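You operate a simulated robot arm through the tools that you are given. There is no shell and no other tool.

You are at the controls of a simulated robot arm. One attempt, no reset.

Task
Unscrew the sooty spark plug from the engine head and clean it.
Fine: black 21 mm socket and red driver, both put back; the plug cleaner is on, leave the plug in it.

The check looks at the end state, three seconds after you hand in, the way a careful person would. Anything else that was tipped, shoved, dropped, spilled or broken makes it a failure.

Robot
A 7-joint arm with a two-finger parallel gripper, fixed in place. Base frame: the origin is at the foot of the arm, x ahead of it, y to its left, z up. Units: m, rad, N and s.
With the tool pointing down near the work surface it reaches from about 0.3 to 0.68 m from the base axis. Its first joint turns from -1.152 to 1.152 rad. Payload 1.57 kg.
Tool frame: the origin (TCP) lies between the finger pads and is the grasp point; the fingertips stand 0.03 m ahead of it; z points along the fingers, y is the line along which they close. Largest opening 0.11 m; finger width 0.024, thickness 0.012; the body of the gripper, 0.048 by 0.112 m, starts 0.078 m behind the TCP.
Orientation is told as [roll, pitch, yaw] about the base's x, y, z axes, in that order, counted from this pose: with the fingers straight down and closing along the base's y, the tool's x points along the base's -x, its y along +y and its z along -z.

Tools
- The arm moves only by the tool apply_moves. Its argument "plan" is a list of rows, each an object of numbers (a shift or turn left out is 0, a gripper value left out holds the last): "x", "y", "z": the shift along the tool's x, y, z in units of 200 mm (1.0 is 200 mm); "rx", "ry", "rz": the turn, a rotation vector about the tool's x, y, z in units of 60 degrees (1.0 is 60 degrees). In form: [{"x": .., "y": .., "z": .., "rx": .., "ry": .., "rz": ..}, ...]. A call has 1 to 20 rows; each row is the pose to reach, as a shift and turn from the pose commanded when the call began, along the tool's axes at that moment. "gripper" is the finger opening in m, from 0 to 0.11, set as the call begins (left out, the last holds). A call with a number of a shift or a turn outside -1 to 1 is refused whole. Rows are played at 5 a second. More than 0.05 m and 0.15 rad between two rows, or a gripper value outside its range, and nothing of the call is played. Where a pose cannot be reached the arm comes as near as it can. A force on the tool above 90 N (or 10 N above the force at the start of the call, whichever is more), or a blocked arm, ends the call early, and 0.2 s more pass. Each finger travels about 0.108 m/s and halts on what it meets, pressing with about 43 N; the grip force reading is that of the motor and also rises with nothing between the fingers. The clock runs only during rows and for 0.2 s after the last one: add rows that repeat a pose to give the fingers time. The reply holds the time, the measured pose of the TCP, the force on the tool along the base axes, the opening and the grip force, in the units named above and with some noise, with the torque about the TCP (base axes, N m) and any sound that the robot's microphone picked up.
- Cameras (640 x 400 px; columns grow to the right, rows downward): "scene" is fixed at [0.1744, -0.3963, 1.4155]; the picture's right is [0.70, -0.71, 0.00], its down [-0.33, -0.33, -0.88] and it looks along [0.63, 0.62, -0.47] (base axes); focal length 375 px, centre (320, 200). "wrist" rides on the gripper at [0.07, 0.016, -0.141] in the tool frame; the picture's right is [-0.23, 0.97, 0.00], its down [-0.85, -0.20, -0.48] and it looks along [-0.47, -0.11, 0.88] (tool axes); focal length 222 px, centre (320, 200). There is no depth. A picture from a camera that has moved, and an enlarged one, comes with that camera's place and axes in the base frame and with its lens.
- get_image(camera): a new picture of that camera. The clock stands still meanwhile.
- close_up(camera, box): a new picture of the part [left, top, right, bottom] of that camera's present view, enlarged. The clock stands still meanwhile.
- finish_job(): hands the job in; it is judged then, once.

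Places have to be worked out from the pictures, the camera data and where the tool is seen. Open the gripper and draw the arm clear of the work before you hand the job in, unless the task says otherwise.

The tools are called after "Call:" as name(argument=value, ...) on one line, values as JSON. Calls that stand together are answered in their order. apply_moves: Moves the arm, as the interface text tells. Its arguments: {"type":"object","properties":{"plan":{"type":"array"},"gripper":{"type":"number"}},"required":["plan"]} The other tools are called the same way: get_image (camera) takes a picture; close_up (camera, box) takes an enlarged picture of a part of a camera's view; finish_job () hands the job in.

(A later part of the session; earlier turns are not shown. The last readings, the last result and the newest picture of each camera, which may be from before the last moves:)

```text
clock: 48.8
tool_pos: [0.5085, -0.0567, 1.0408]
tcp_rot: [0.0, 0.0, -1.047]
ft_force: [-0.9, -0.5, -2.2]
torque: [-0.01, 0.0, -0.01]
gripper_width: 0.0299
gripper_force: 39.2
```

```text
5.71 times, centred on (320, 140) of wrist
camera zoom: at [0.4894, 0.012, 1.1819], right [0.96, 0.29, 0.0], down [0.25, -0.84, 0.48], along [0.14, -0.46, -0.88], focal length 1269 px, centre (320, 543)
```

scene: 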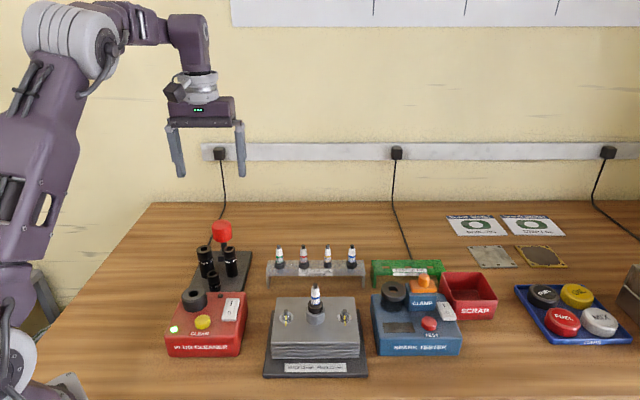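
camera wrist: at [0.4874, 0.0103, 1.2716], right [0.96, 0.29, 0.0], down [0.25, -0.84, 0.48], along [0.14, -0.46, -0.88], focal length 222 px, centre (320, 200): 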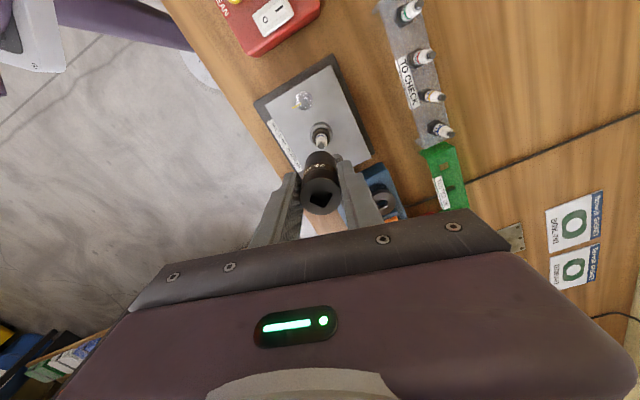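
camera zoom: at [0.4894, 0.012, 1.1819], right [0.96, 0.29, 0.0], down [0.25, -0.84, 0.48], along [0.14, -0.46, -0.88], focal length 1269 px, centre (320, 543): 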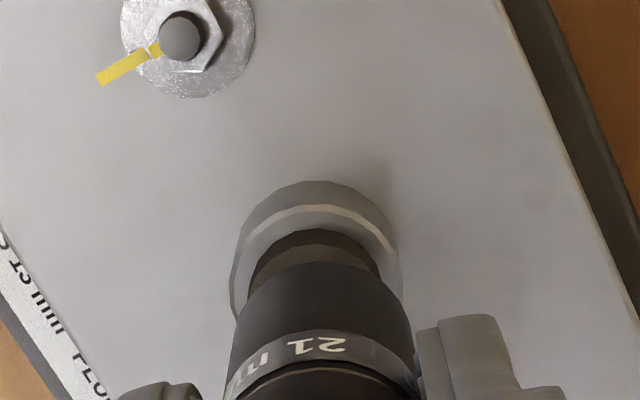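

At this measured pose the scene shows the socket 1.7 mm to the right of the plug, and the wrist view says 0.8 mm. My combined estimate of the plug axis is (0.5076, -0.0555). Shifting to it without lowering, then re-checking.

Call:
apply_moves(plan=[{"x": 0.0075, "y": -0.001}, {"x": 0.0075, "y": -0.001}, {"x": 0.0075, "y": -0.001}])

Call:
close_up(camera="scene", box=[304, 283, 332, 325])

Call:
close_up(camera="wrist", box=[295, 130, 345, 180])

```text
clock: 49.6
tool_pos: [0.5077, -0.0532, 1.0412]
tcp_rot: [0.001, 0.0, -1.046]
ft_force: [1.0, -0.3, -2.3]
torque: [-0.01, -0.02, 0.0]
gripper_width: 0.0299
gripper_force: 39.0
```

```text
9.52 times, centred on (318, 304) of scene
camera zoom: at [0.1744, -0.3963, 1.4155], right [0.7, -0.71, 0.0], down [-0.33, -0.33, -0.88], along [0.63, 0.62, -0.47], focal length 3570 px, centre (339, -790)
```

zoom: 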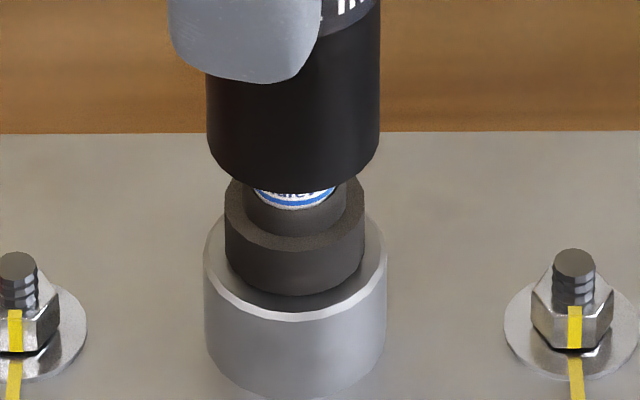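

```text
8.00 times, centred on (320, 155) of wrist
camera zoom: at [0.4885, 0.0139, 1.1819], right [0.96, 0.29, 0.0], down [0.25, -0.84, 0.48], along [0.14, -0.46, -0.88], focal length 1777 px, centre (320, 560)
```

zoom: 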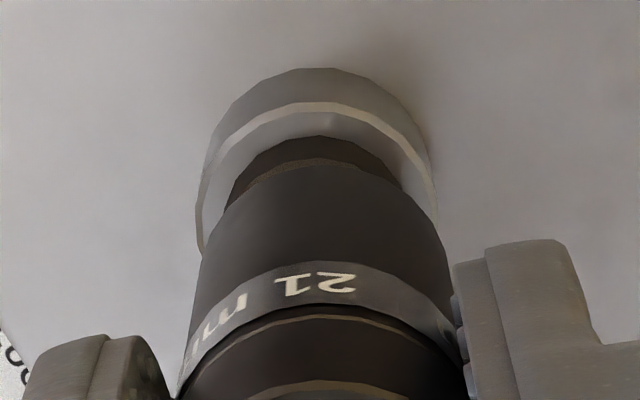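

The scene view now shows sideways agreement within 0.4 mm, and the wrist view suggests -0.8 mm in tool x and -0.6 mm in y. Applying that correction and checking once more before contact.

Call:
apply_moves(plan=[{"x": -0.004, "y": -0.003, "z": 0.01}, {"x": -0.004, "y": -0.003, "z": 0.02}, {"x": -0.004, "y": -0.003, "z": 0.03}, {"x": -0.004, "y": -0.003, "z": 0.03}])

Call:
close_up(camera="scene", box=[304, 283, 332, 325])

Call:
close_up(camera="wrist", box=[295, 130, 345, 180])

```text
clock: 50.6
tool_pos: [0.5084, -0.0562, 1.0347]
tcp_rot: [0.001, 0.002, -1.046]
ft_force: [0.4, 1.1, -1.2]
torque: [0.02, -0.01, -0.02]
gripper_width: 0.0299
gripper_force: 39.4
```

```text
9.52 times, centred on (318, 304) of scene
camera zoom: at [0.1744, -0.3963, 1.4155], right [0.7, -0.71, 0.0], down [-0.33, -0.33, -0.88], along [0.63, 0.62, -0.47], focal length 3570 px, centre (339, -790)
```

zoom: 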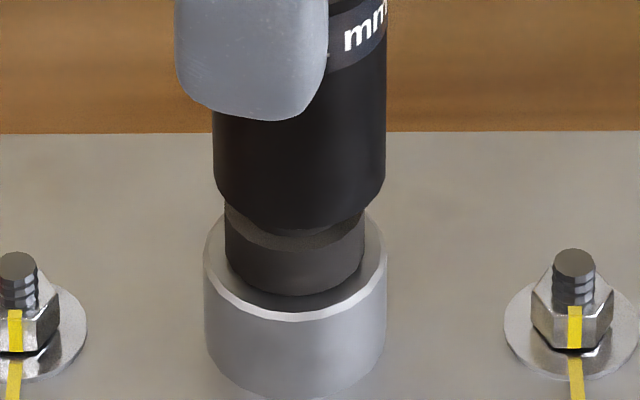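

```text
8.00 times, centred on (320, 155) of wrist
camera zoom: at [0.4879, 0.0118, 1.1757], right [0.96, 0.29, 0.0], down [0.25, -0.84, 0.48], along [0.14, -0.46, -0.88], focal length 1777 px, centre (320, 560)
```

zoom: 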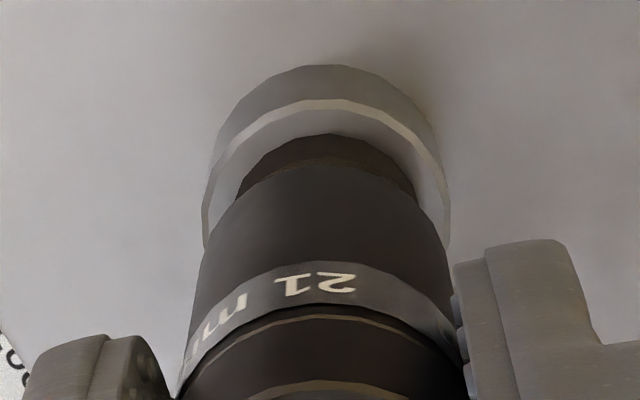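

The arm seems to settle with about ±1 mm scatter per call. I'll issue a tiny corrective move (+0.8 mm x, +0.6 mm y) and see how it settles.

Call:
apply_moves(plan=[{"x": 0.004, "y": 0.003}, {"x": 0.004, "y": 0.003}, {"x": 0.004, "y": 0.003}])

Call:
close_up(camera="scene", box=[304, 283, 332, 325])

Call:
close_up(camera="wrist", box=[295, 130, 345, 180])

```text
clock: 51.4
tool_pos: [0.5083, -0.0558, 1.0363]
tcp_rot: [0.0, -0.001, -1.048]
ft_force: [0.8, -1.0, -1.5]
torque: [-0.04, -0.04, -0.01]
gripper_width: 0.03
gripper_force: 38.9
```

```text
9.52 times, centred on (318, 304) of scene
camera zoom: at [0.1744, -0.3963, 1.4155], right [0.7, -0.71, 0.0], down [-0.33, -0.33, -0.88], along [0.63, 0.62, -0.47], focal length 3570 px, centre (339, -790)
```

zoom: 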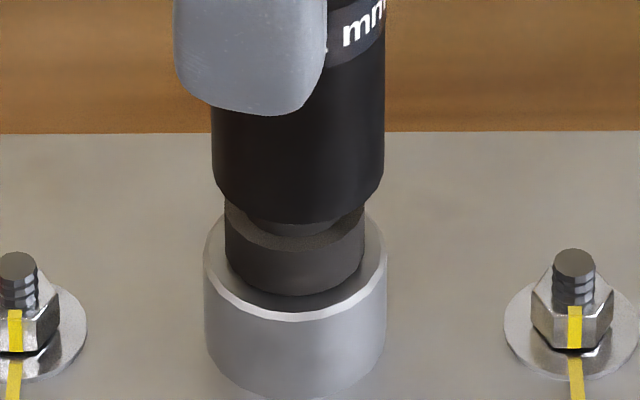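

```text
8.00 times, centred on (320, 155) of wrist
camera zoom: at [0.4883, 0.0126, 1.1759], right [0.96, 0.29, 0.0], down [0.25, -0.84, 0.48], along [0.14, -0.46, -0.88], focal length 1777 px, centre (320, 560)
```

zoom: 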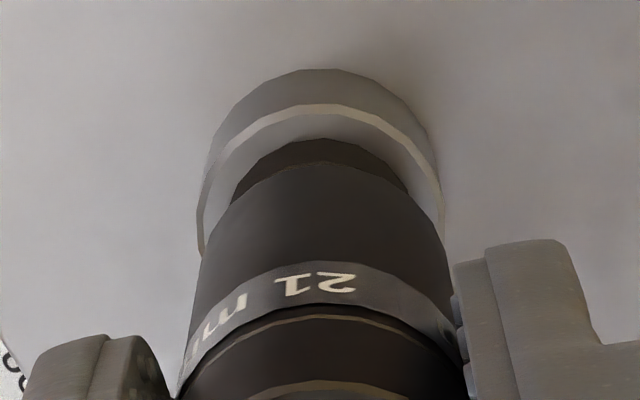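

Alignment is now within about 0.3 mm in both views. Lowering to touch the hex gently.

Call:
apply_moves(plan=[{"x": 0.001, "z": 0.015}, {"x": 0.001, "z": 0.03}, {"x": 0.001, "z": 0.04}, {"x": 0.001, "z": 0.045}, {"x": 0.001, "z": 0.045}])

Call:
close_up(camera="scene", box=[304, 283, 332, 325])

Call:
close_up(camera="wrist", box=[295, 130, 345, 180])

```text
clock: 52.6
tool_pos: [0.5087, -0.0536, 1.0277]
tcp_rot: [0.001, 0.0, -1.048]
ft_force: [-0.4, 0.5, -1.6]
torque: [0.0, 0.0, 0.01]
gripper_width: 0.0299
gripper_force: 39.3
```

```text
9.52 times, centred on (318, 304) of scene
camera zoom: at [0.1744, -0.3963, 1.4155], right [0.7, -0.71, 0.0], down [-0.33, -0.33, -0.88], along [0.63, 0.62, -0.47], focal length 3570 px, centre (339, -790)
```

zoom: 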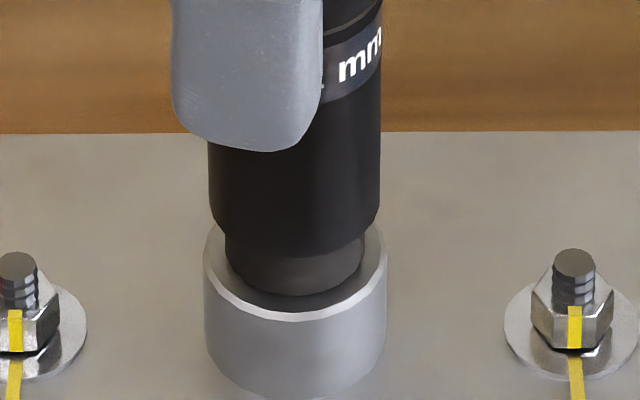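

```text
8.00 times, centred on (320, 155) of wrist
camera zoom: at [0.488, 0.0132, 1.168], right [0.96, 0.29, 0.0], down [0.25, -0.84, 0.48], along [0.14, -0.46, -0.88], focal length 1777 px, centre (320, 560)
```

zoom: 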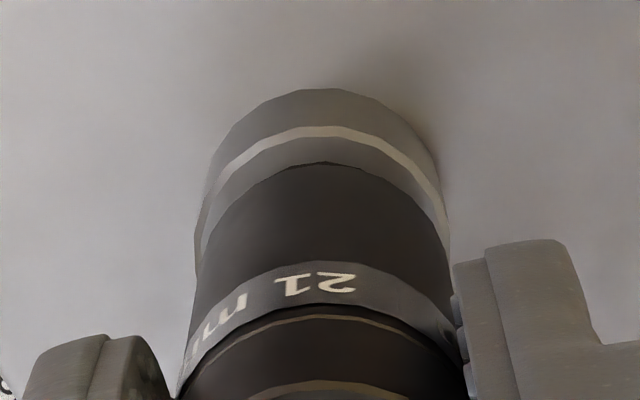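

Still aligned with no contact. Continuing down a few millimetres.

Call:
apply_moves(plan=[{"z": 0.007}, {"z": 0.014}, {"z": 0.02}, {"z": 0.02}])

Call:
close_up(camera="scene", box=[304, 283, 332, 325])

```text
clock: 53.6
tool_pos: [0.5083, -0.0539, 1.0226]
tcp_rot: [0.0, 0.0, -1.047]
ft_force: [-2.9, -1.7, -1.2]
torque: [-0.1, 0.17, -0.02]
gripper_width: 0.03
gripper_force: 39.1
```

```text
9.52 times, centred on (318, 304) of scene
camera zoom: at [0.1743, -0.3963, 1.4155], right [0.7, -0.71, 0.0], down [-0.33, -0.33, -0.88], along [0.63, 0.62, -0.47], focal length 3570 px, centre (339, -790)
```

zoom: 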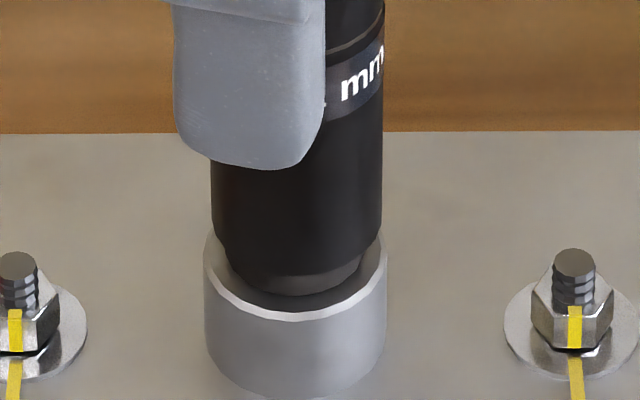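

The socket is sliding over the hex with only light side contact. I'll ease slightly toward (-x, -y) and go down further.

Call:
apply_moves(plan=[{"x": 0.0, "y": -0.002, "z": 0.007}, {"x": 0.0, "y": -0.002, "z": 0.014}, {"x": 0.0, "y": -0.002, "z": 0.02}, {"x": 0.0, "y": -0.002, "z": 0.02}])

Call:
close_up(camera="scene", box=[304, 283, 332, 325])

```text
clock: 54.6
tool_pos: [0.5086, -0.054, 1.0211]
tcp_rot: [0.004, -0.004, -1.047]
ft_force: [-2.3, 2.7, 38.7]
torque: [0.03, 0.11, 0.0]
gripper_width: 0.0297
gripper_force: 38.9
```

```text
9.52 times, centred on (318, 304) of scene
camera zoom: at [0.1737, -0.3961, 1.4156], right [0.7, -0.71, 0.0], down [-0.33, -0.33, -0.88], along [0.63, 0.62, -0.47], focal length 3570 px, centre (339, -790)
```

zoom: 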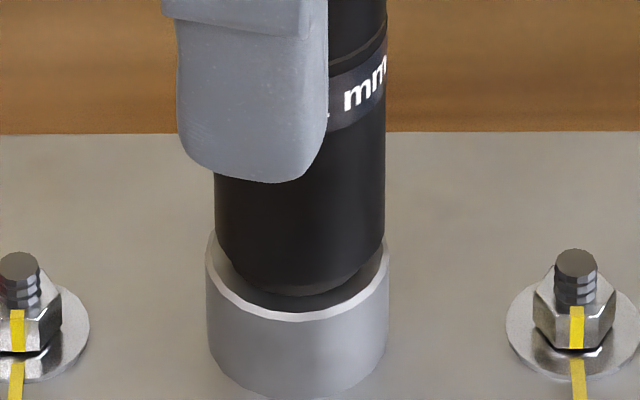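

38.7 N at TCP z 1.0205, and the mouth sits at the boss: seated. I'll relieve the press and try a small counter-clockwise turn with the hand, watching torque.

Call:
apply_moves(plan=[{"z": -0.009}, {"z": -0.009}, {"z": -0.009, "rz": -0.05}, {"z": -0.009, "rz": -0.1}, {"z": -0.009, "rz": -0.15}, {"z": -0.009, "rz": -0.15}])

Call:
close_up(camera="wrist", box=[270, 130, 370, 230])

Call:
close_up(camera="scene", box=[295, 260, 340, 330])

```text
clock: 56.0
tool_pos: [0.5079, -0.0557, 1.0195]
tcp_rot: [0.001, -0.002, -0.89]
ft_force: [-2.7, 0.2, 43.8]
torque: [-0.07, -0.06, 0.04]
gripper_width: 0.0298
gripper_force: 38.7
```

```text
4.00 times, centred on (320, 180) of wrist
camera zoom: at [0.4771, 0.008, 1.1607], right [0.9, 0.44, 0.0], down [0.38, -0.79, 0.48], along [0.21, -0.43, -0.88], focal length 888 px, centre (320, 280)
```

zoom: 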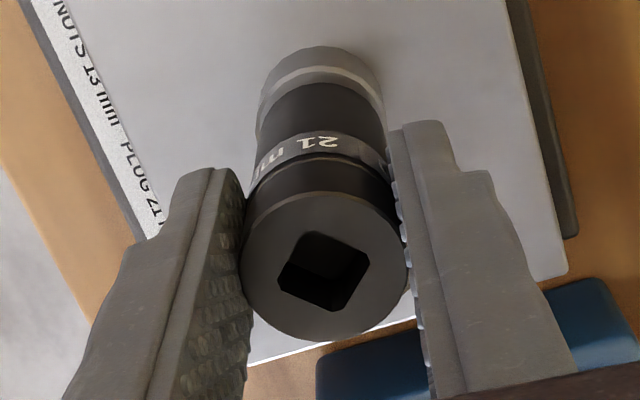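

```text
5.71 times, centred on (318, 295) of scene
camera zoom: at [0.1736, -0.3962, 1.4156], right [0.7, -0.71, 0.0], down [-0.33, -0.33, -0.88], along [0.63, 0.62, -0.47], focal length 2142 px, centre (334, -343)
```

zoom: 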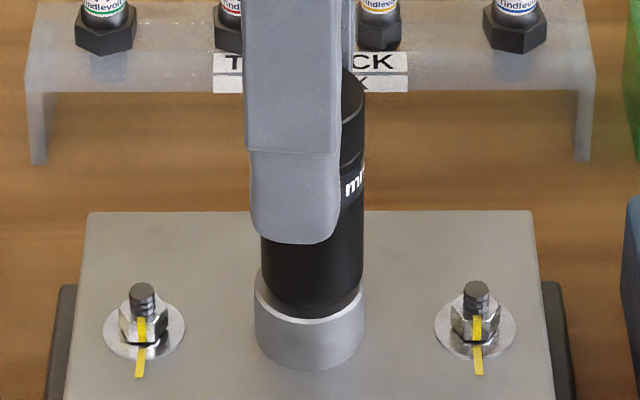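

The hand turned 9° with almost no torque while z dropped another 1.5 mm, so the hex may have just engaged. I'll keep turning CCW in small steps, easing the down-force.

Call:
apply_moves(plan=[{"z": -0.006}, {"z": -0.006, "rz": -0.06}, {"z": -0.006, "rz": -0.12}, {"z": -0.006, "rz": -0.18}, {"z": -0.006, "rz": -0.24}, {"z": -0.006, "rz": -0.3}, {"z": -0.006, "rz": -0.3}])

Call:
close_up(camera="wrist", box=[270, 130, 370, 230])

Call:
close_up(camera="scene", box=[295, 260, 340, 330])

```text
clock: 57.6
tool_pos: [0.5071, -0.0542, 1.0207]
tcp_rot: [0.0, 0.001, -0.577]
ft_force: [-0.3, -2.6, -1.6]
torque: [-0.09, 0.06, 0.0]
gripper_width: 0.0298
gripper_force: 39.3
```

```text
4.00 times, centred on (320, 180) of wrist
camera zoom: at [0.4587, -0.004, 1.1616], right [0.72, 0.69, 0.0], down [0.61, -0.63, 0.48], along [0.33, -0.34, -0.88], focal length 888 px, centre (320, 280)
```

zoom: 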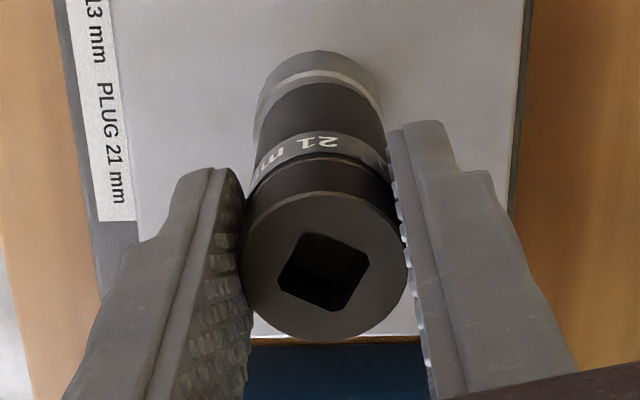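

```text
5.71 times, centred on (318, 295) of scene
camera zoom: at [0.1744, -0.3963, 1.4155], right [0.7, -0.71, 0.0], down [-0.33, -0.33, -0.88], along [0.63, 0.62, -0.47], focal length 2142 px, centre (334, -343)
```

zoom: 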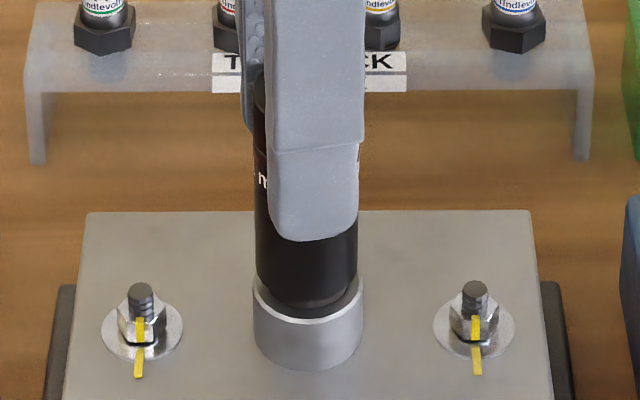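

The socket turned another 18° with the hand and still about zero torque. I'll turn on a further 60°, then check the plug's label to see whether the plug itself is rotating.

Call:
apply_moves(plan=[{"z": 0.004, "rz": -0.12}, {"z": 0.004, "rz": -0.24}, {"z": 0.004, "rz": -0.36}, {"z": 0.004, "rz": -0.48}, {"z": 0.004, "rz": -0.6}, {"z": 0.004, "rz": -0.72}, {"z": 0.004, "rz": -0.84}, {"z": 0.004, "rz": -0.96}, {"z": 0.004, "rz": -0.96}])

Call:
close_up(camera="scene", box=[295, 260, 340, 330])

Call:
close_up(camera="wrist", box=[270, 130, 370, 230])

```text
clock: 59.6
tool_pos: [0.5074, -0.0551, 1.0213]
tcp_rot: [-0.003, -0.001, 0.428]
ft_force: [-5.5, -24.1, 19.7]
torque: [-1.36, 0.2, -0.08]
gripper_width: 0.03
gripper_force: 38.9
```

```text
5.71 times, centred on (318, 295) of scene
camera zoom: at [0.1739, -0.3969, 1.4154], right [0.7, -0.71, 0.0], down [-0.33, -0.33, -0.88], along [0.63, 0.62, -0.47], focal length 2142 px, centre (334, -343)
```

zoom: 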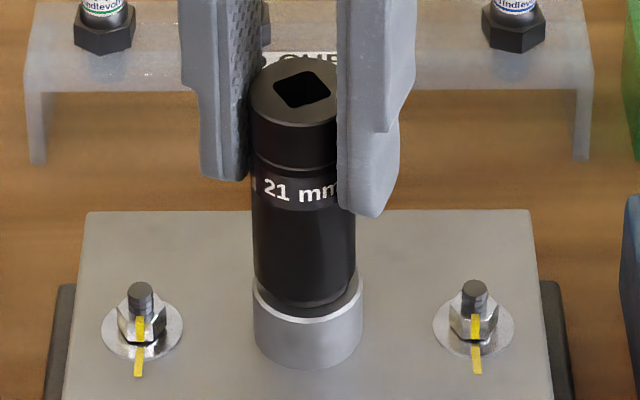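

```text
4.00 times, centred on (320, 180) of wrist
camera zoom: at [0.4368, -0.0711, 1.1609], right [-0.2, 0.98, 0.0], down [0.86, 0.18, 0.48], along [0.47, 0.09, -0.88], focal length 888 px, centre (320, 280)
```

zoom: 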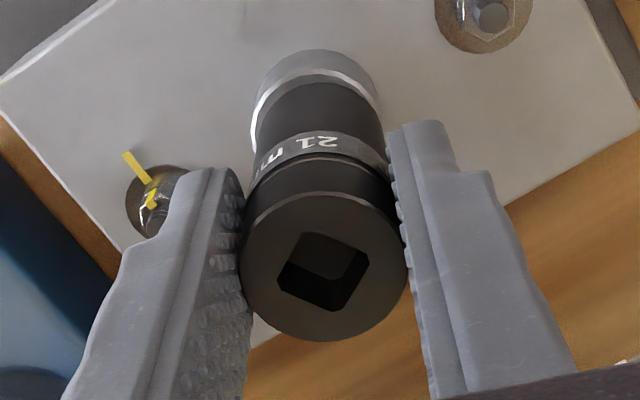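

Torque about z is still about zero (with some side force building), so the hand-turned socket isn't obviously driving the plug. I'll relieve the side load and lift 25 mm, keeping it over the ceramic, to compare the label's angle.

Call:
apply_moves(plan=[{"x": 0.0025, "y": -0.0055, "z": 0}, {"x": 0.0025, "y": -0.0055, "z": -0.03}, {"x": 0.0025, "y": -0.0055, "z": -0.06}, {"x": 0.0025, "y": -0.0055, "z": -0.09}, {"x": 0.0025, "y": -0.0055, "z": -0.125}, {"x": 0.0025, "y": -0.0055, "z": -0.125}])

Call:
close_up(camera="scene", box=[304, 283, 332, 325])

Call:
close_up(camera="wrist", box=[290, 120, 350, 180])

```text
clock: 61.0
tool_pos: [0.5088, -0.0555, 1.0455]
tcp_rot: [-0.001, 0.001, 0.43]
ft_force: [-0.5, -0.4, -2.3]
torque: [0.0, -0.01, 0.04]
gripper_width: 0.03
gripper_force: 39.6
```

```text
9.52 times, centred on (318, 304) of scene
camera zoom: at [0.1744, -0.3963, 1.4155], right [0.7, -0.71, 0.0], down [-0.33, -0.33, -0.88], along [0.63, 0.62, -0.47], focal length 3570 px, centre (339, -790)
```

zoom: 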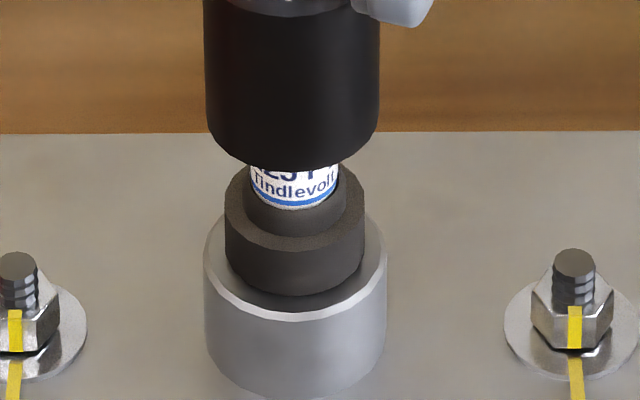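

```text
6.67 times, centred on (320, 150) of wrist
camera zoom: at [0.4385, -0.0712, 1.1857], right [-0.2, 0.98, 0.0], down [0.86, 0.17, 0.48], along [0.47, 0.1, -0.88], focal length 1481 px, centre (320, 533)
```

zoom: 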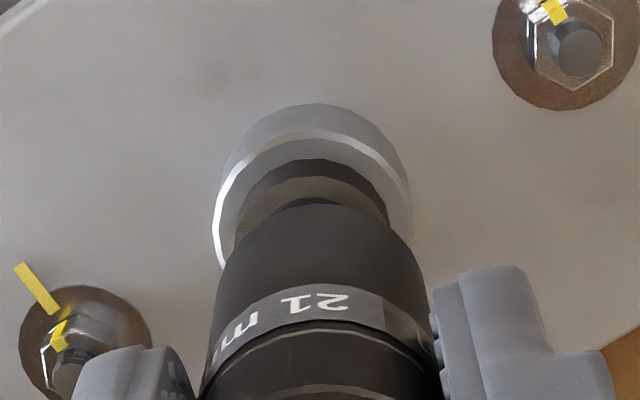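

The label hasn't moved, so the socket alone doesn't drive the plug; it needs the driver in it. I'll seat the socket on the hex again with a small alignment correction and leave it there.

Call:
apply_moves(plan=[{"x": 0.0035, "y": -0.005, "z": 0.0}, {"x": 0.0035, "y": -0.005, "z": 0.03}, {"x": 0.0035, "y": -0.005, "z": 0.06}, {"x": 0.0035, "y": -0.005, "z": 0.08}, {"x": 0.0035, "y": -0.005, "z": 0.1}, {"x": 0.0035, "y": -0.005, "z": 0.115}, {"x": 0.0035, "y": -0.005, "z": 0.12}, {"x": 0.0035, "y": -0.005, "z": 0.12}])

Call:
close_up(camera="scene", box=[295, 260, 340, 330])

Call:
close_up(camera="wrist", box=[270, 130, 370, 230])

```text
clock: 62.8
tool_pos: [0.5072, -0.057, 1.021]
tcp_rot: [0.0, 0.002, 0.43]
ft_force: [0.6, -1.5, -0.4]
torque: [0.01, 0.01, 0.0]
gripper_width: 0.0298
gripper_force: 39.4
```

```text
5.71 times, centred on (318, 295) of scene
camera zoom: at [0.1744, -0.3963, 1.4155], right [0.7, -0.71, 0.0], down [-0.33, -0.33, -0.88], along [0.63, 0.62, -0.47], focal length 2142 px, centre (334, -343)
```

zoom: 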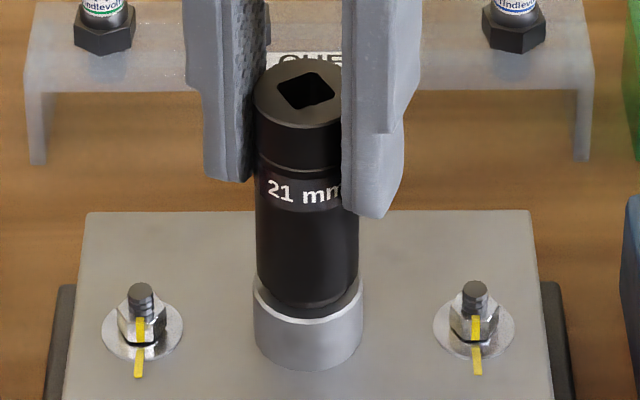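

```text
4.00 times, centred on (320, 180) of wrist
camera zoom: at [0.4377, -0.0724, 1.1613], right [-0.2, 0.98, 0.0], down [0.86, 0.17, 0.48], along [0.47, 0.09, -0.88], focal length 888 px, centre (320, 280)
```

zoom: 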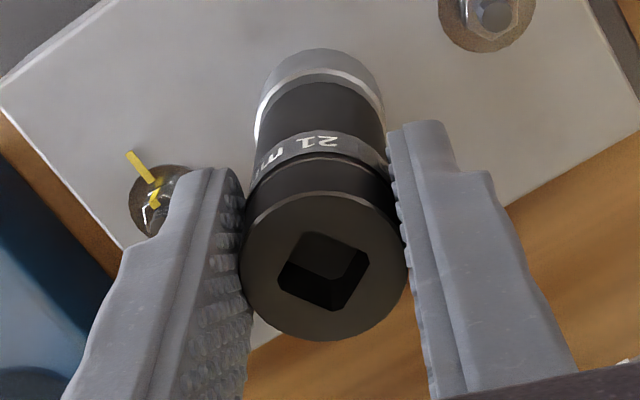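

The socket sits fully on the hex with practically no force. Releasing it and rising straight up.

Call:
apply_moves(plan=[{"z": 0}, {"z": 0}, {"z": 0}], gripper=0.056)

Call:
apply_moves(plan=[{"z": -0.1}, {"z": -0.25}, {"z": -0.4}, {"z": -0.5}, {"z": -0.5}])

Call:
close_up(camera="scene", box=[285, 240, 350, 330])

Call:
close_up(camera="wrist", box=[285, 110, 355, 180])

```text
clock: 63.6
tool_pos: [0.5069, -0.0568, 1.0219]
tcp_rot: [0.0, 0.0, 0.43]
ft_force: [0.1, -0.8, -0.3]
torque: [0.03, 0.0, 0.03]
gripper_width: 0.0558
gripper_force: 0.0
```

```text
clock: 64.8
tool_pos: [0.5079, -0.0596, 1.1218]
tcp_rot: [-0.001, 0.001, 0.431]
ft_force: [0.1, -1.3, 0.1]
torque: [-0.01, 0.0, 0.0]
gripper_width: 0.0561
gripper_force: 0.1
```

```text
4.44 times, centred on (318, 285) of scene
camera zoom: at [0.1744, -0.3963, 1.4155], right [0.7, -0.71, 0.0], down [-0.33, -0.33, -0.88], along [0.63, 0.62, -0.47], focal length 1666 px, centre (331, -178)
```

zoom: 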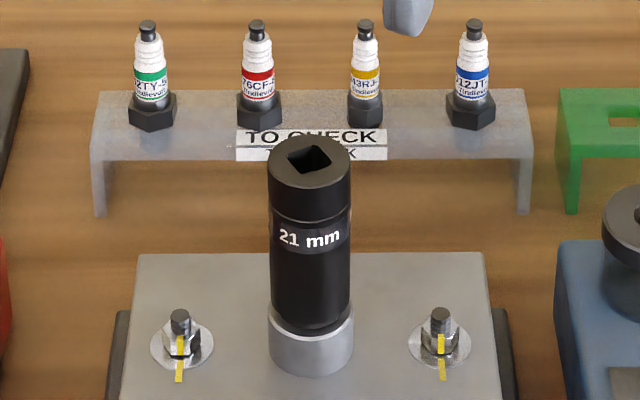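

```text
5.71 times, centred on (320, 145) of wrist
camera zoom: at [0.4392, -0.0748, 1.2625], right [-0.2, 0.98, 0.0], down [0.86, 0.17, 0.48], along [0.47, 0.09, -0.88], focal length 1269 px, centre (320, 514)
```

zoom: 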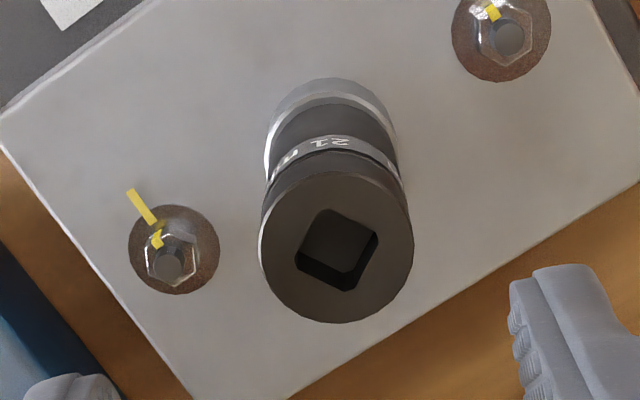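

The socket stands upright on the plug, top centre at about (0.509, -0.058). Going to fetch the driver again at yaw 45°.

Call:
apply_moves(plan=[{"x": -0.05, "y": 0.1, "rz": -0.03}, {"x": -0.12, "y": 0.25, "rz": -0.06}, {"x": -0.2, "y": 0.42, "rz": -0.09}, {"x": -0.29, "y": 0.59, "rz": -0.13}, {"x": -0.386, "y": 0.758, "rz": -0.17}], gripper=0.08)

```text
clock: 66.0
tool_pos: [0.5154, 0.1142, 1.121]
tcp_rot: [-0.001, 0.001, 0.608]
ft_force: [0.2, -0.5, 0.5]
torque: [0.01, 0.05, 0.02]
gripper_width: 0.0799
gripper_force: 0.1
```

Continuing to above the driver handle at yaw 45°, then partway down.

Call:
apply_moves(plan=[{"x": -0.1, "y": 0.13, "rz": -0.04}, {"x": -0.2, "y": 0.26, "rz": -0.08}, {"x": -0.3, "y": 0.39, "rz": -0.12}, {"x": -0.399, "y": 0.518, "rz": -0.17}, {"x": -0.399, "y": 0.518, "z": 0.15, "rz": -0.17}, {"x": -0.399, "y": 0.518, "z": 0.306, "rz": -0.17}, {"x": -0.399, "y": 0.518, "z": 0.306, "rz": -0.17}])

Call:
close_up(camera="wrist", box=[250, 110, 390, 230])

Call:
close_up(camera="scene", box=[170, 160, 270, 280])

```text
clock: 67.6
tool_pos: [0.5221, 0.2451, 1.0605]
tcp_rot: [-0.001, 0.001, 0.784]
ft_force: [1.2, 0.6, 0.2]
torque: [0.01, 0.01, 0.03]
gripper_width: 0.0801
gripper_force: 0.0
```

```text
3.33 times, centred on (320, 170) of wrist
camera zoom: at [0.4624, 0.2056, 1.2005], right [-0.53, 0.85, 0.0], down [0.75, 0.46, 0.48], along [0.41, 0.25, -0.88], focal length 740 px, centre (320, 300)
```

zoom: 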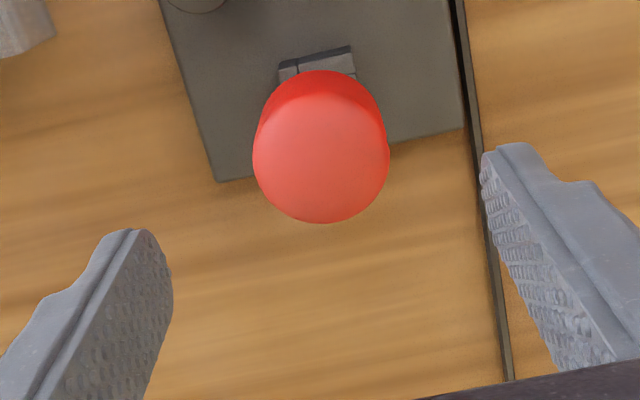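

```text
3.33 times, centred on (220, 220) of scene
camera zoom: at [0.1744, -0.3963, 1.4155], right [0.7, -0.71, 0.0], down [-0.33, -0.33, -0.88], along [0.63, 0.62, -0.47], focal length 1250 px, centre (653, 133)
```

zoom: 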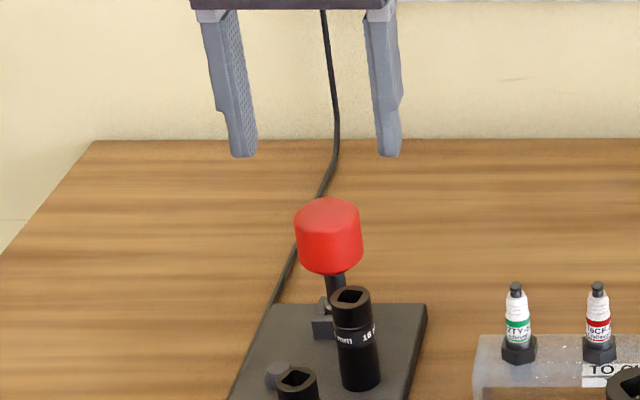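

The handle axis is about 3.5 mm toward tool +x from the TCP, so I'll centre on it before descending; this matters for turning. Then descend.

Call:
apply_moves(plan=[{"x": 0.018, "z": 0.1}, {"x": 0.018, "z": 0.2}, {"x": 0.018, "z": 0.3}, {"x": 0.018, "z": 0.3}])

Call:
close_up(camera="wrist", box=[250, 110, 390, 230])

Call:
close_up(camera="scene", box=[170, 180, 270, 280])

```text
clock: 68.6
tool_pos: [0.5187, 0.2415, 1.0]
tcp_rot: [0.0, 0.0, 0.786]
ft_force: [-0.2, -0.3, 0.4]
torque: [0.01, -0.01, 0.0]
gripper_width: 0.0798
gripper_force: 0.0
```

```text
3.33 times, centred on (320, 170) of wrist
camera zoom: at [0.4591, 0.203, 1.1415], right [-0.53, 0.85, 0.0], down [0.75, 0.46, 0.48], along [0.41, 0.25, -0.88], focal length 740 px, centre (320, 300)
```

zoom: 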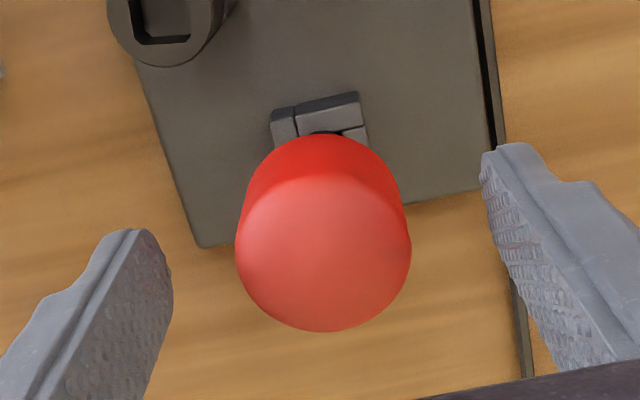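

```text
4.00 times, centred on (220, 230) of scene
camera zoom: at [0.1744, -0.3963, 1.4155], right [0.7, -0.71, 0.0], down [-0.33, -0.33, -0.88], along [0.63, 0.62, -0.47], focal length 1500 px, centre (720, 80)
```

zoom: 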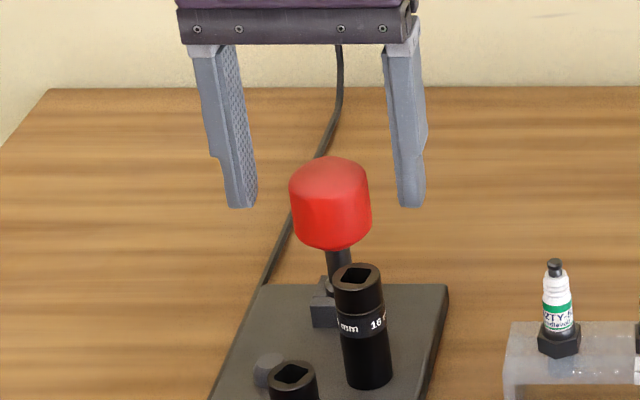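

Centred on the handle now. Final descent to z ≈ 0.969 and grip.

Call:
apply_moves(plan=[{"y": 0.003, "z": 0.05}, {"y": 0.003, "z": 0.1}, {"y": 0.003, "z": 0.153}, {"y": 0.003, "z": 0.153}])

Call:
apply_moves(plan=[{"z": 0}, {"z": 0}, {"z": 0}], gripper=0.0)

Call:
close_up(camera="scene", box=[190, 200, 250, 270])

Call:
close_up(camera="wrist", box=[270, 120, 370, 220])

```text
clock: 69.6
tool_pos: [0.5204, 0.242, 0.9707]
tcp_rot: [0.0, 0.0, 0.786]
ft_force: [0.4, 0.4, -0.2]
torque: [0.01, -0.03, 0.02]
gripper_width: 0.0799
gripper_force: 0.1
```

```text
clock: 70.4
tool_pos: [0.52, 0.2426, 0.9708]
tcp_rot: [0.0, 0.0, 0.785]
ft_force: [-2.0, 2.3, 0.7]
torque: [0.06, 0.1, 0.04]
gripper_width: 0.0409
gripper_force: 42.9
```

```text
5.71 times, centred on (220, 235) of scene
camera zoom: at [0.1743, -0.3963, 1.4155], right [0.7, -0.71, 0.0], down [-0.33, -0.33, -0.88], along [0.63, 0.62, -0.47], focal length 2142 px, centre (891, 0)
```

zoom: 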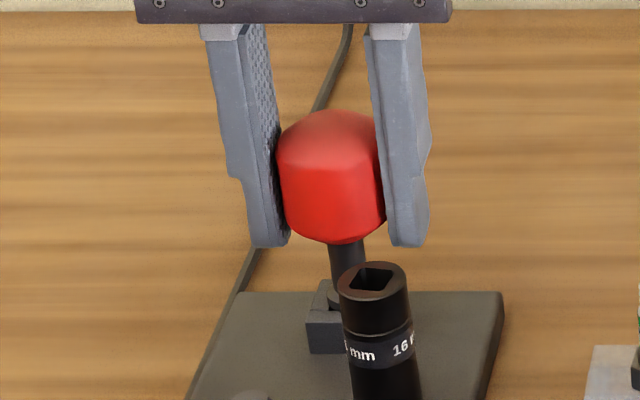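

```text
4.00 times, centred on (320, 170) of wrist
camera zoom: at [0.4596, 0.2035, 1.1114], right [-0.53, 0.85, 0.0], down [0.75, 0.46, 0.48], along [0.41, 0.25, -0.88], focal length 888 px, centre (320, 320)
```

zoom: 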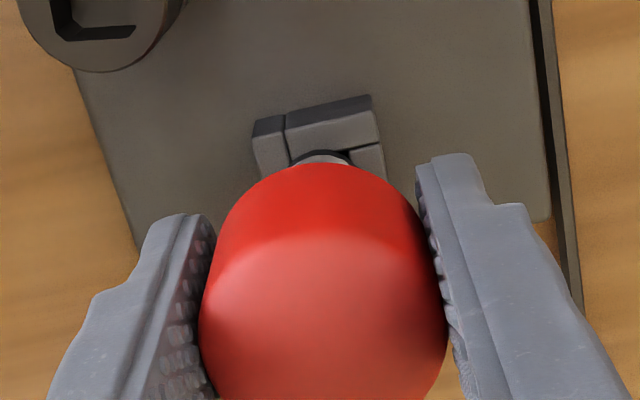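

Gripped at 40.9 mm. Lifting clear and starting toward the engine, turning toward the socket's square angle.

Call:
apply_moves(plan=[{"z": -0.05}, {"z": -0.1}, {"z": -0.2}, {"z": -0.35}, {"z": -0.5}, {"z": -0.65}, {"z": -0.8}, {"x": 0.08, "y": -0.08, "z": -0.8, "rz": 0.07}, {"x": 0.18, "y": -0.18, "z": -0.8, "rz": 0.14}, {"x": 0.3, "y": -0.3, "z": -0.8, "rz": 0.21}, {"x": 0.42, "y": -0.42, "z": -0.8, "rz": 0.28}, {"x": 0.54, "y": -0.54, "z": -0.8, "rz": 0.35}, {"x": 0.6, "y": -0.6, "z": -0.8, "rz": 0.4}, {"x": 0.6, "y": -0.6, "z": -0.8, "rz": 0.4}])

Call:
get_image(camera="scene")

```text
clock: 73.4
tool_pos: [0.518, 0.0722, 1.1304]
tcp_rot: [0.0, 0.002, 0.366]
ft_force: [0.0, -0.2, -1.1]
torque: [-0.02, 0.01, -0.03]
gripper_width: 0.0409
gripper_force: 42.8
```

```text
taken
```

scene: 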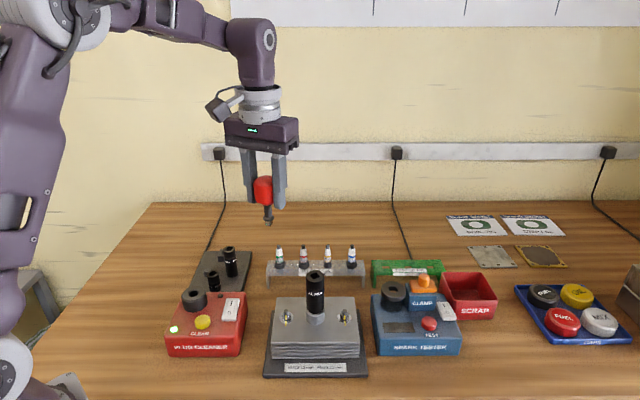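

Driver carried at z 1.13 with clear air around it. Now to above the socket on the plug at yaw ≈ -15.4°.

Call:
apply_moves(plan=[{"x": 0.05, "y": -0.11, "rz": 0.1}, {"x": 0.1, "y": -0.22, "rz": 0.2}, {"x": 0.15, "y": -0.33, "rz": 0.3}, {"x": 0.2, "y": -0.43, "rz": 0.4}, {"x": 0.24, "y": -0.52, "rz": 0.5}, {"x": 0.277, "y": -0.587, "rz": 0.607}, {"x": 0.277, "y": -0.587, "rz": 0.607}, {"x": 0.277, "y": -0.587, "rz": 0.607}])

Call:
close_up(camera="scene", box=[290, 220, 340, 320])

Call:
close_up(camera="wrist", box=[280, 110, 360, 190])

```text
clock: 75.2
tool_pos: [0.5101, -0.0584, 1.1276]
tcp_rot: [0.001, 0.0, -0.271]
ft_force: [0.1, -0.4, -1.5]
torque: [0.03, -0.02, 0.03]
gripper_width: 0.041
gripper_force: 43.2
```

```text
4.00 times, centred on (315, 270) of scene
camera zoom: at [0.1744, -0.3963, 1.4155], right [0.7, -0.71, 0.0], down [-0.33, -0.33, -0.88], along [0.63, 0.62, -0.47], focal length 1500 px, centre (340, -80)
```

zoom: 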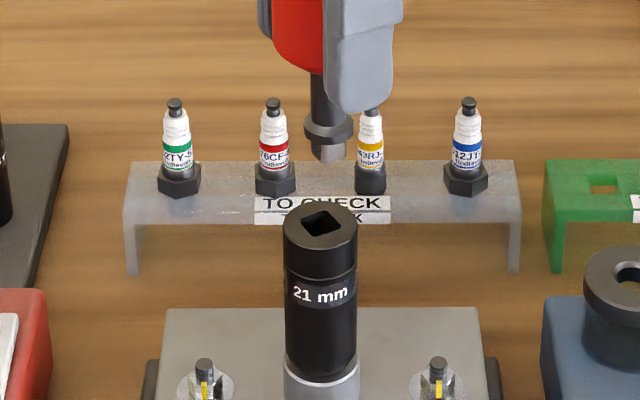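

```text
5.00 times, centred on (320, 150) of wrist
camera zoom: at [0.4471, -0.025, 1.2689], right [0.48, 0.88, 0.0], down [0.77, -0.42, 0.48], along [0.42, -0.23, -0.88], focal length 1111 px, centre (320, 450)
```

zoom: 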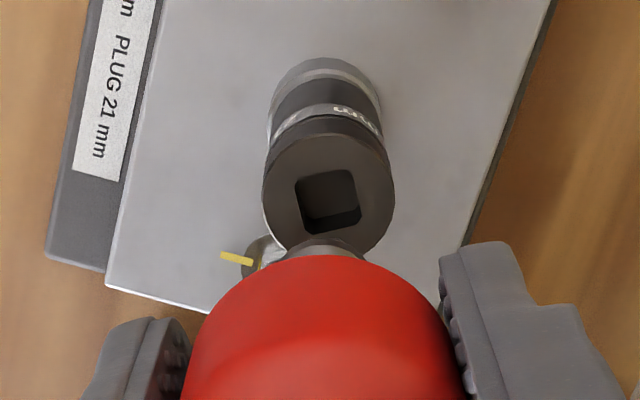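

Wrist and scene views agree that the driver must move about (-2, +3.3) mm to be over the socket. I'll apply that, then zoom in to check angle and position.

Call:
apply_moves(plan=[{"x": 0.007, "y": 0.007, "z": 0.02}, {"x": 0.014, "y": 0.0133, "z": 0.04}, {"x": 0.014, "y": 0.0133, "z": 0.04}])

Call:
close_up(camera="scene", box=[300, 250, 330, 290])

Call:
close_up(camera="wrist", box=[300, 135, 340, 175])

```text
clock: 76.0
tool_pos: [0.5061, -0.0542, 1.1213]
tcp_rot: [0.001, 0.0, -0.271]
ft_force: [0.8, 0.2, -1.0]
torque: [-0.04, 0.01, -0.02]
gripper_width: 0.0411
gripper_force: 43.0
```

```text
10.00 times, centred on (315, 270) of scene
camera zoom: at [0.1744, -0.3963, 1.4155], right [0.7, -0.71, 0.0], down [-0.33, -0.33, -0.88], along [0.63, 0.62, -0.47], focal length 3749 px, centre (370, -500)
```

zoom: 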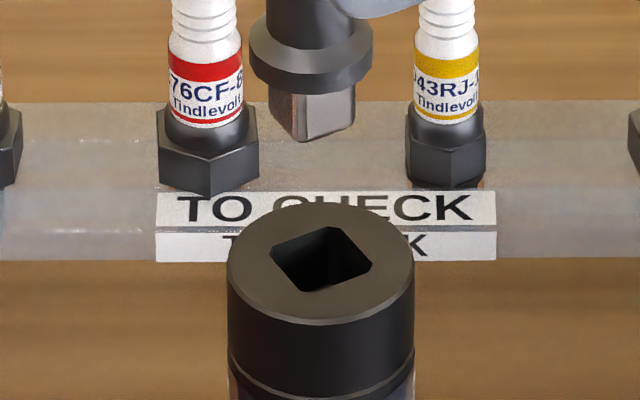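

```text
10.00 times, centred on (320, 155) of wrist
camera zoom: at [0.4443, -0.0211, 1.2624], right [0.48, 0.88, 0.0], down [0.77, -0.42, 0.48], along [0.42, -0.23, -0.88], focal length 2221 px, centre (320, 650)
```

zoom: 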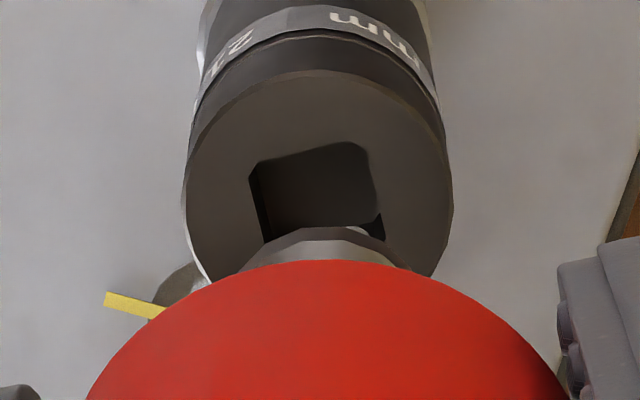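

The socket is now (+1.5, -1.0) mm from the driver axis, and the drive is turned about 5° further CCW than the hole. I'll correct both and come down closer.

Call:
apply_moves(plan=[{"x": -0.0085, "y": -0.003, "z": 0.02, "rz": 0.04}, {"x": -0.0085, "y": -0.003, "z": 0.04, "rz": 0.08}, {"x": -0.0085, "y": -0.003, "z": 0.05, "rz": 0.08}, {"x": -0.0085, "y": -0.003, "z": 0.05, "rz": 0.08}])

Call:
close_up(camera="scene", box=[300, 250, 330, 290])

Call:
close_up(camera="wrist", box=[300, 135, 340, 175])

```text
clock: 77.0
tool_pos: [0.5078, -0.0547, 1.1114]
tcp_rot: [0.001, 0.0, -0.356]
ft_force: [-0.2, 0.2, -0.7]
torque: [-0.02, 0.02, 0.05]
gripper_width: 0.0414
gripper_force: 42.7
```

```text
10.00 times, centred on (315, 270) of scene
camera zoom: at [0.1744, -0.3963, 1.4155], right [0.7, -0.71, 0.0], down [-0.33, -0.33, -0.88], along [0.63, 0.62, -0.47], focal length 3749 px, centre (370, -500)
```

zoom: 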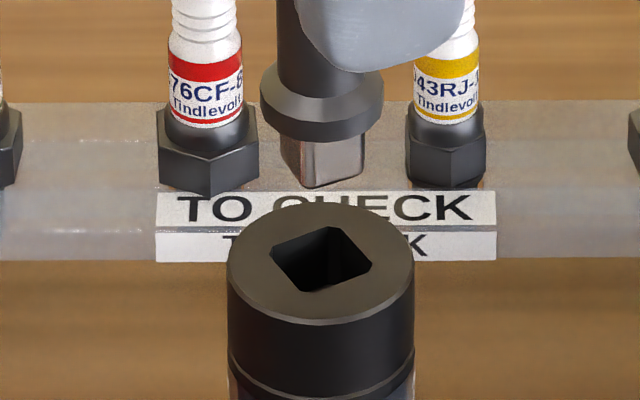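

```text
10.00 times, centred on (320, 155) of wrist
camera zoom: at [0.449, -0.0165, 1.2527], right [0.55, 0.83, 0.0], down [0.73, -0.48, 0.48], along [0.4, -0.26, -0.88], focal length 2221 px, centre (320, 650)
```

zoom: 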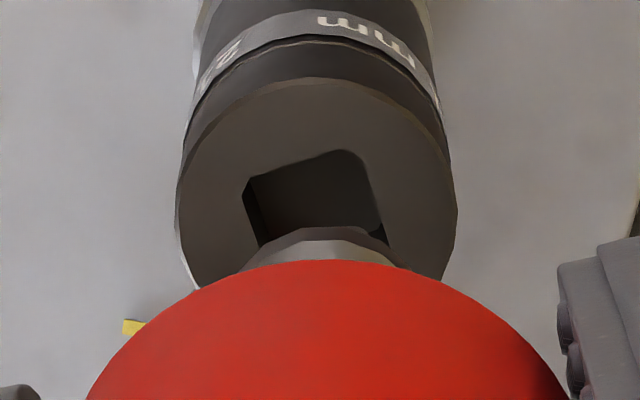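

Aligned within 0.3 mm in both views. Lowering until the tip is just above the socket, then a final check.

Call:
apply_moves(plan=[{"z": 0.025}, {"z": 0.05}, {"z": 0.065}, {"z": 0.065}])

Call:
close_up(camera="scene", box=[300, 250, 330, 290])

Call:
close_up(camera="wrist", box=[300, 135, 340, 175])

```text
clock: 78.0
tool_pos: [0.5078, -0.0544, 1.0997]
tcp_rot: [0.0, 0.001, -0.352]
ft_force: [0.1, -0.1, -1.6]
torque: [0.01, -0.03, 0.0]
gripper_width: 0.041
gripper_force: 42.5
```

```text
10.00 times, centred on (315, 270) of scene
camera zoom: at [0.1744, -0.3963, 1.4155], right [0.7, -0.71, 0.0], down [-0.33, -0.33, -0.88], along [0.63, 0.62, -0.47], focal length 3749 px, centre (370, -500)
```

zoom: 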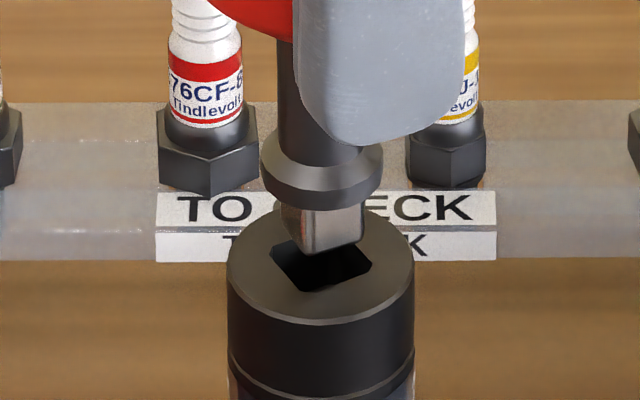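

```text
10.00 times, centred on (320, 155) of wrist
camera zoom: at [0.4491, -0.0165, 1.2393], right [0.55, 0.83, 0.0], down [0.73, -0.48, 0.48], along [0.4, -0.26, -0.88], focal length 2221 px, centre (320, 650)
```

zoom: 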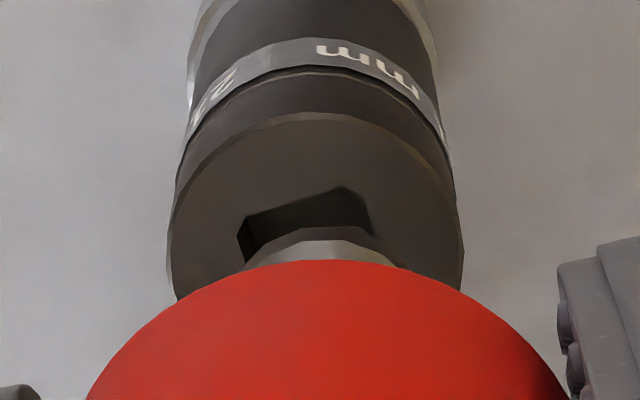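

Well aligned with the tip about 5 mm above the face. Lowering the drive into the socket.

Call:
apply_moves(plan=[{"z": 0.012}, {"z": 0.024}, {"z": 0.034}, {"z": 0.044}, {"z": 0.05}, {"z": 0.05}])

Call:
close_up(camera="scene", box=[300, 250, 330, 290])

```text
clock: 79.4
tool_pos: [0.5078, -0.0547, 1.0893]
tcp_rot: [0.001, -0.002, -0.354]
ft_force: [-0.4, 1.0, 11.5]
torque: [0.13, -0.04, 0.06]
gripper_width: 0.0408
gripper_force: 43.0
```

```text
10.00 times, centred on (315, 270) of scene
camera zoom: at [0.1742, -0.3962, 1.4155], right [0.7, -0.71, 0.0], down [-0.33, -0.33, -0.88], along [0.63, 0.62, -0.47], focal length 3749 px, centre (370, -500)
```

zoom: 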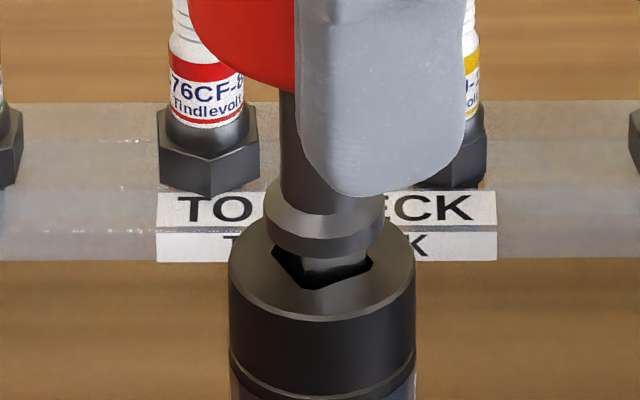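

The drive is entering, with 11.5 N of light contact. I'll nudge about 0.4 mm left and continue down.

Call:
apply_moves(plan=[{"x": 0.002, "y": 0.001, "z": 0.0}, {"x": 0.002, "y": 0.001, "z": 0.008}, {"x": 0.002, "y": 0.001, "z": 0.016}, {"x": 0.002, "y": 0.001, "z": 0.024}, {"x": 0.002, "y": 0.001, "z": 0.024}])

Call:
close_up(camera="scene", box=[300, 250, 330, 290])

```text
clock: 80.6
tool_pos: [0.5064, -0.0554, 1.0831]
tcp_rot: [0.0, 0.0, -0.353]
ft_force: [-0.2, -0.3, -2.1]
torque: [0.02, 0.01, 0.03]
gripper_width: 0.0409
gripper_force: 43.0
```

```text
10.00 times, centred on (315, 270) of scene
camera zoom: at [0.1744, -0.3963, 1.4155], right [0.7, -0.71, 0.0], down [-0.33, -0.33, -0.88], along [0.63, 0.62, -0.47], focal length 3749 px, centre (370, -500)
```

zoom: 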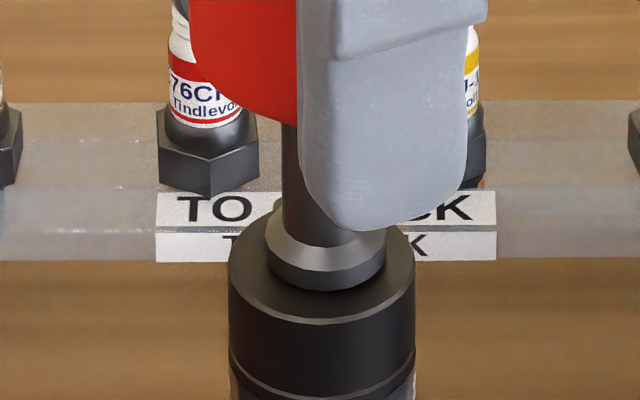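

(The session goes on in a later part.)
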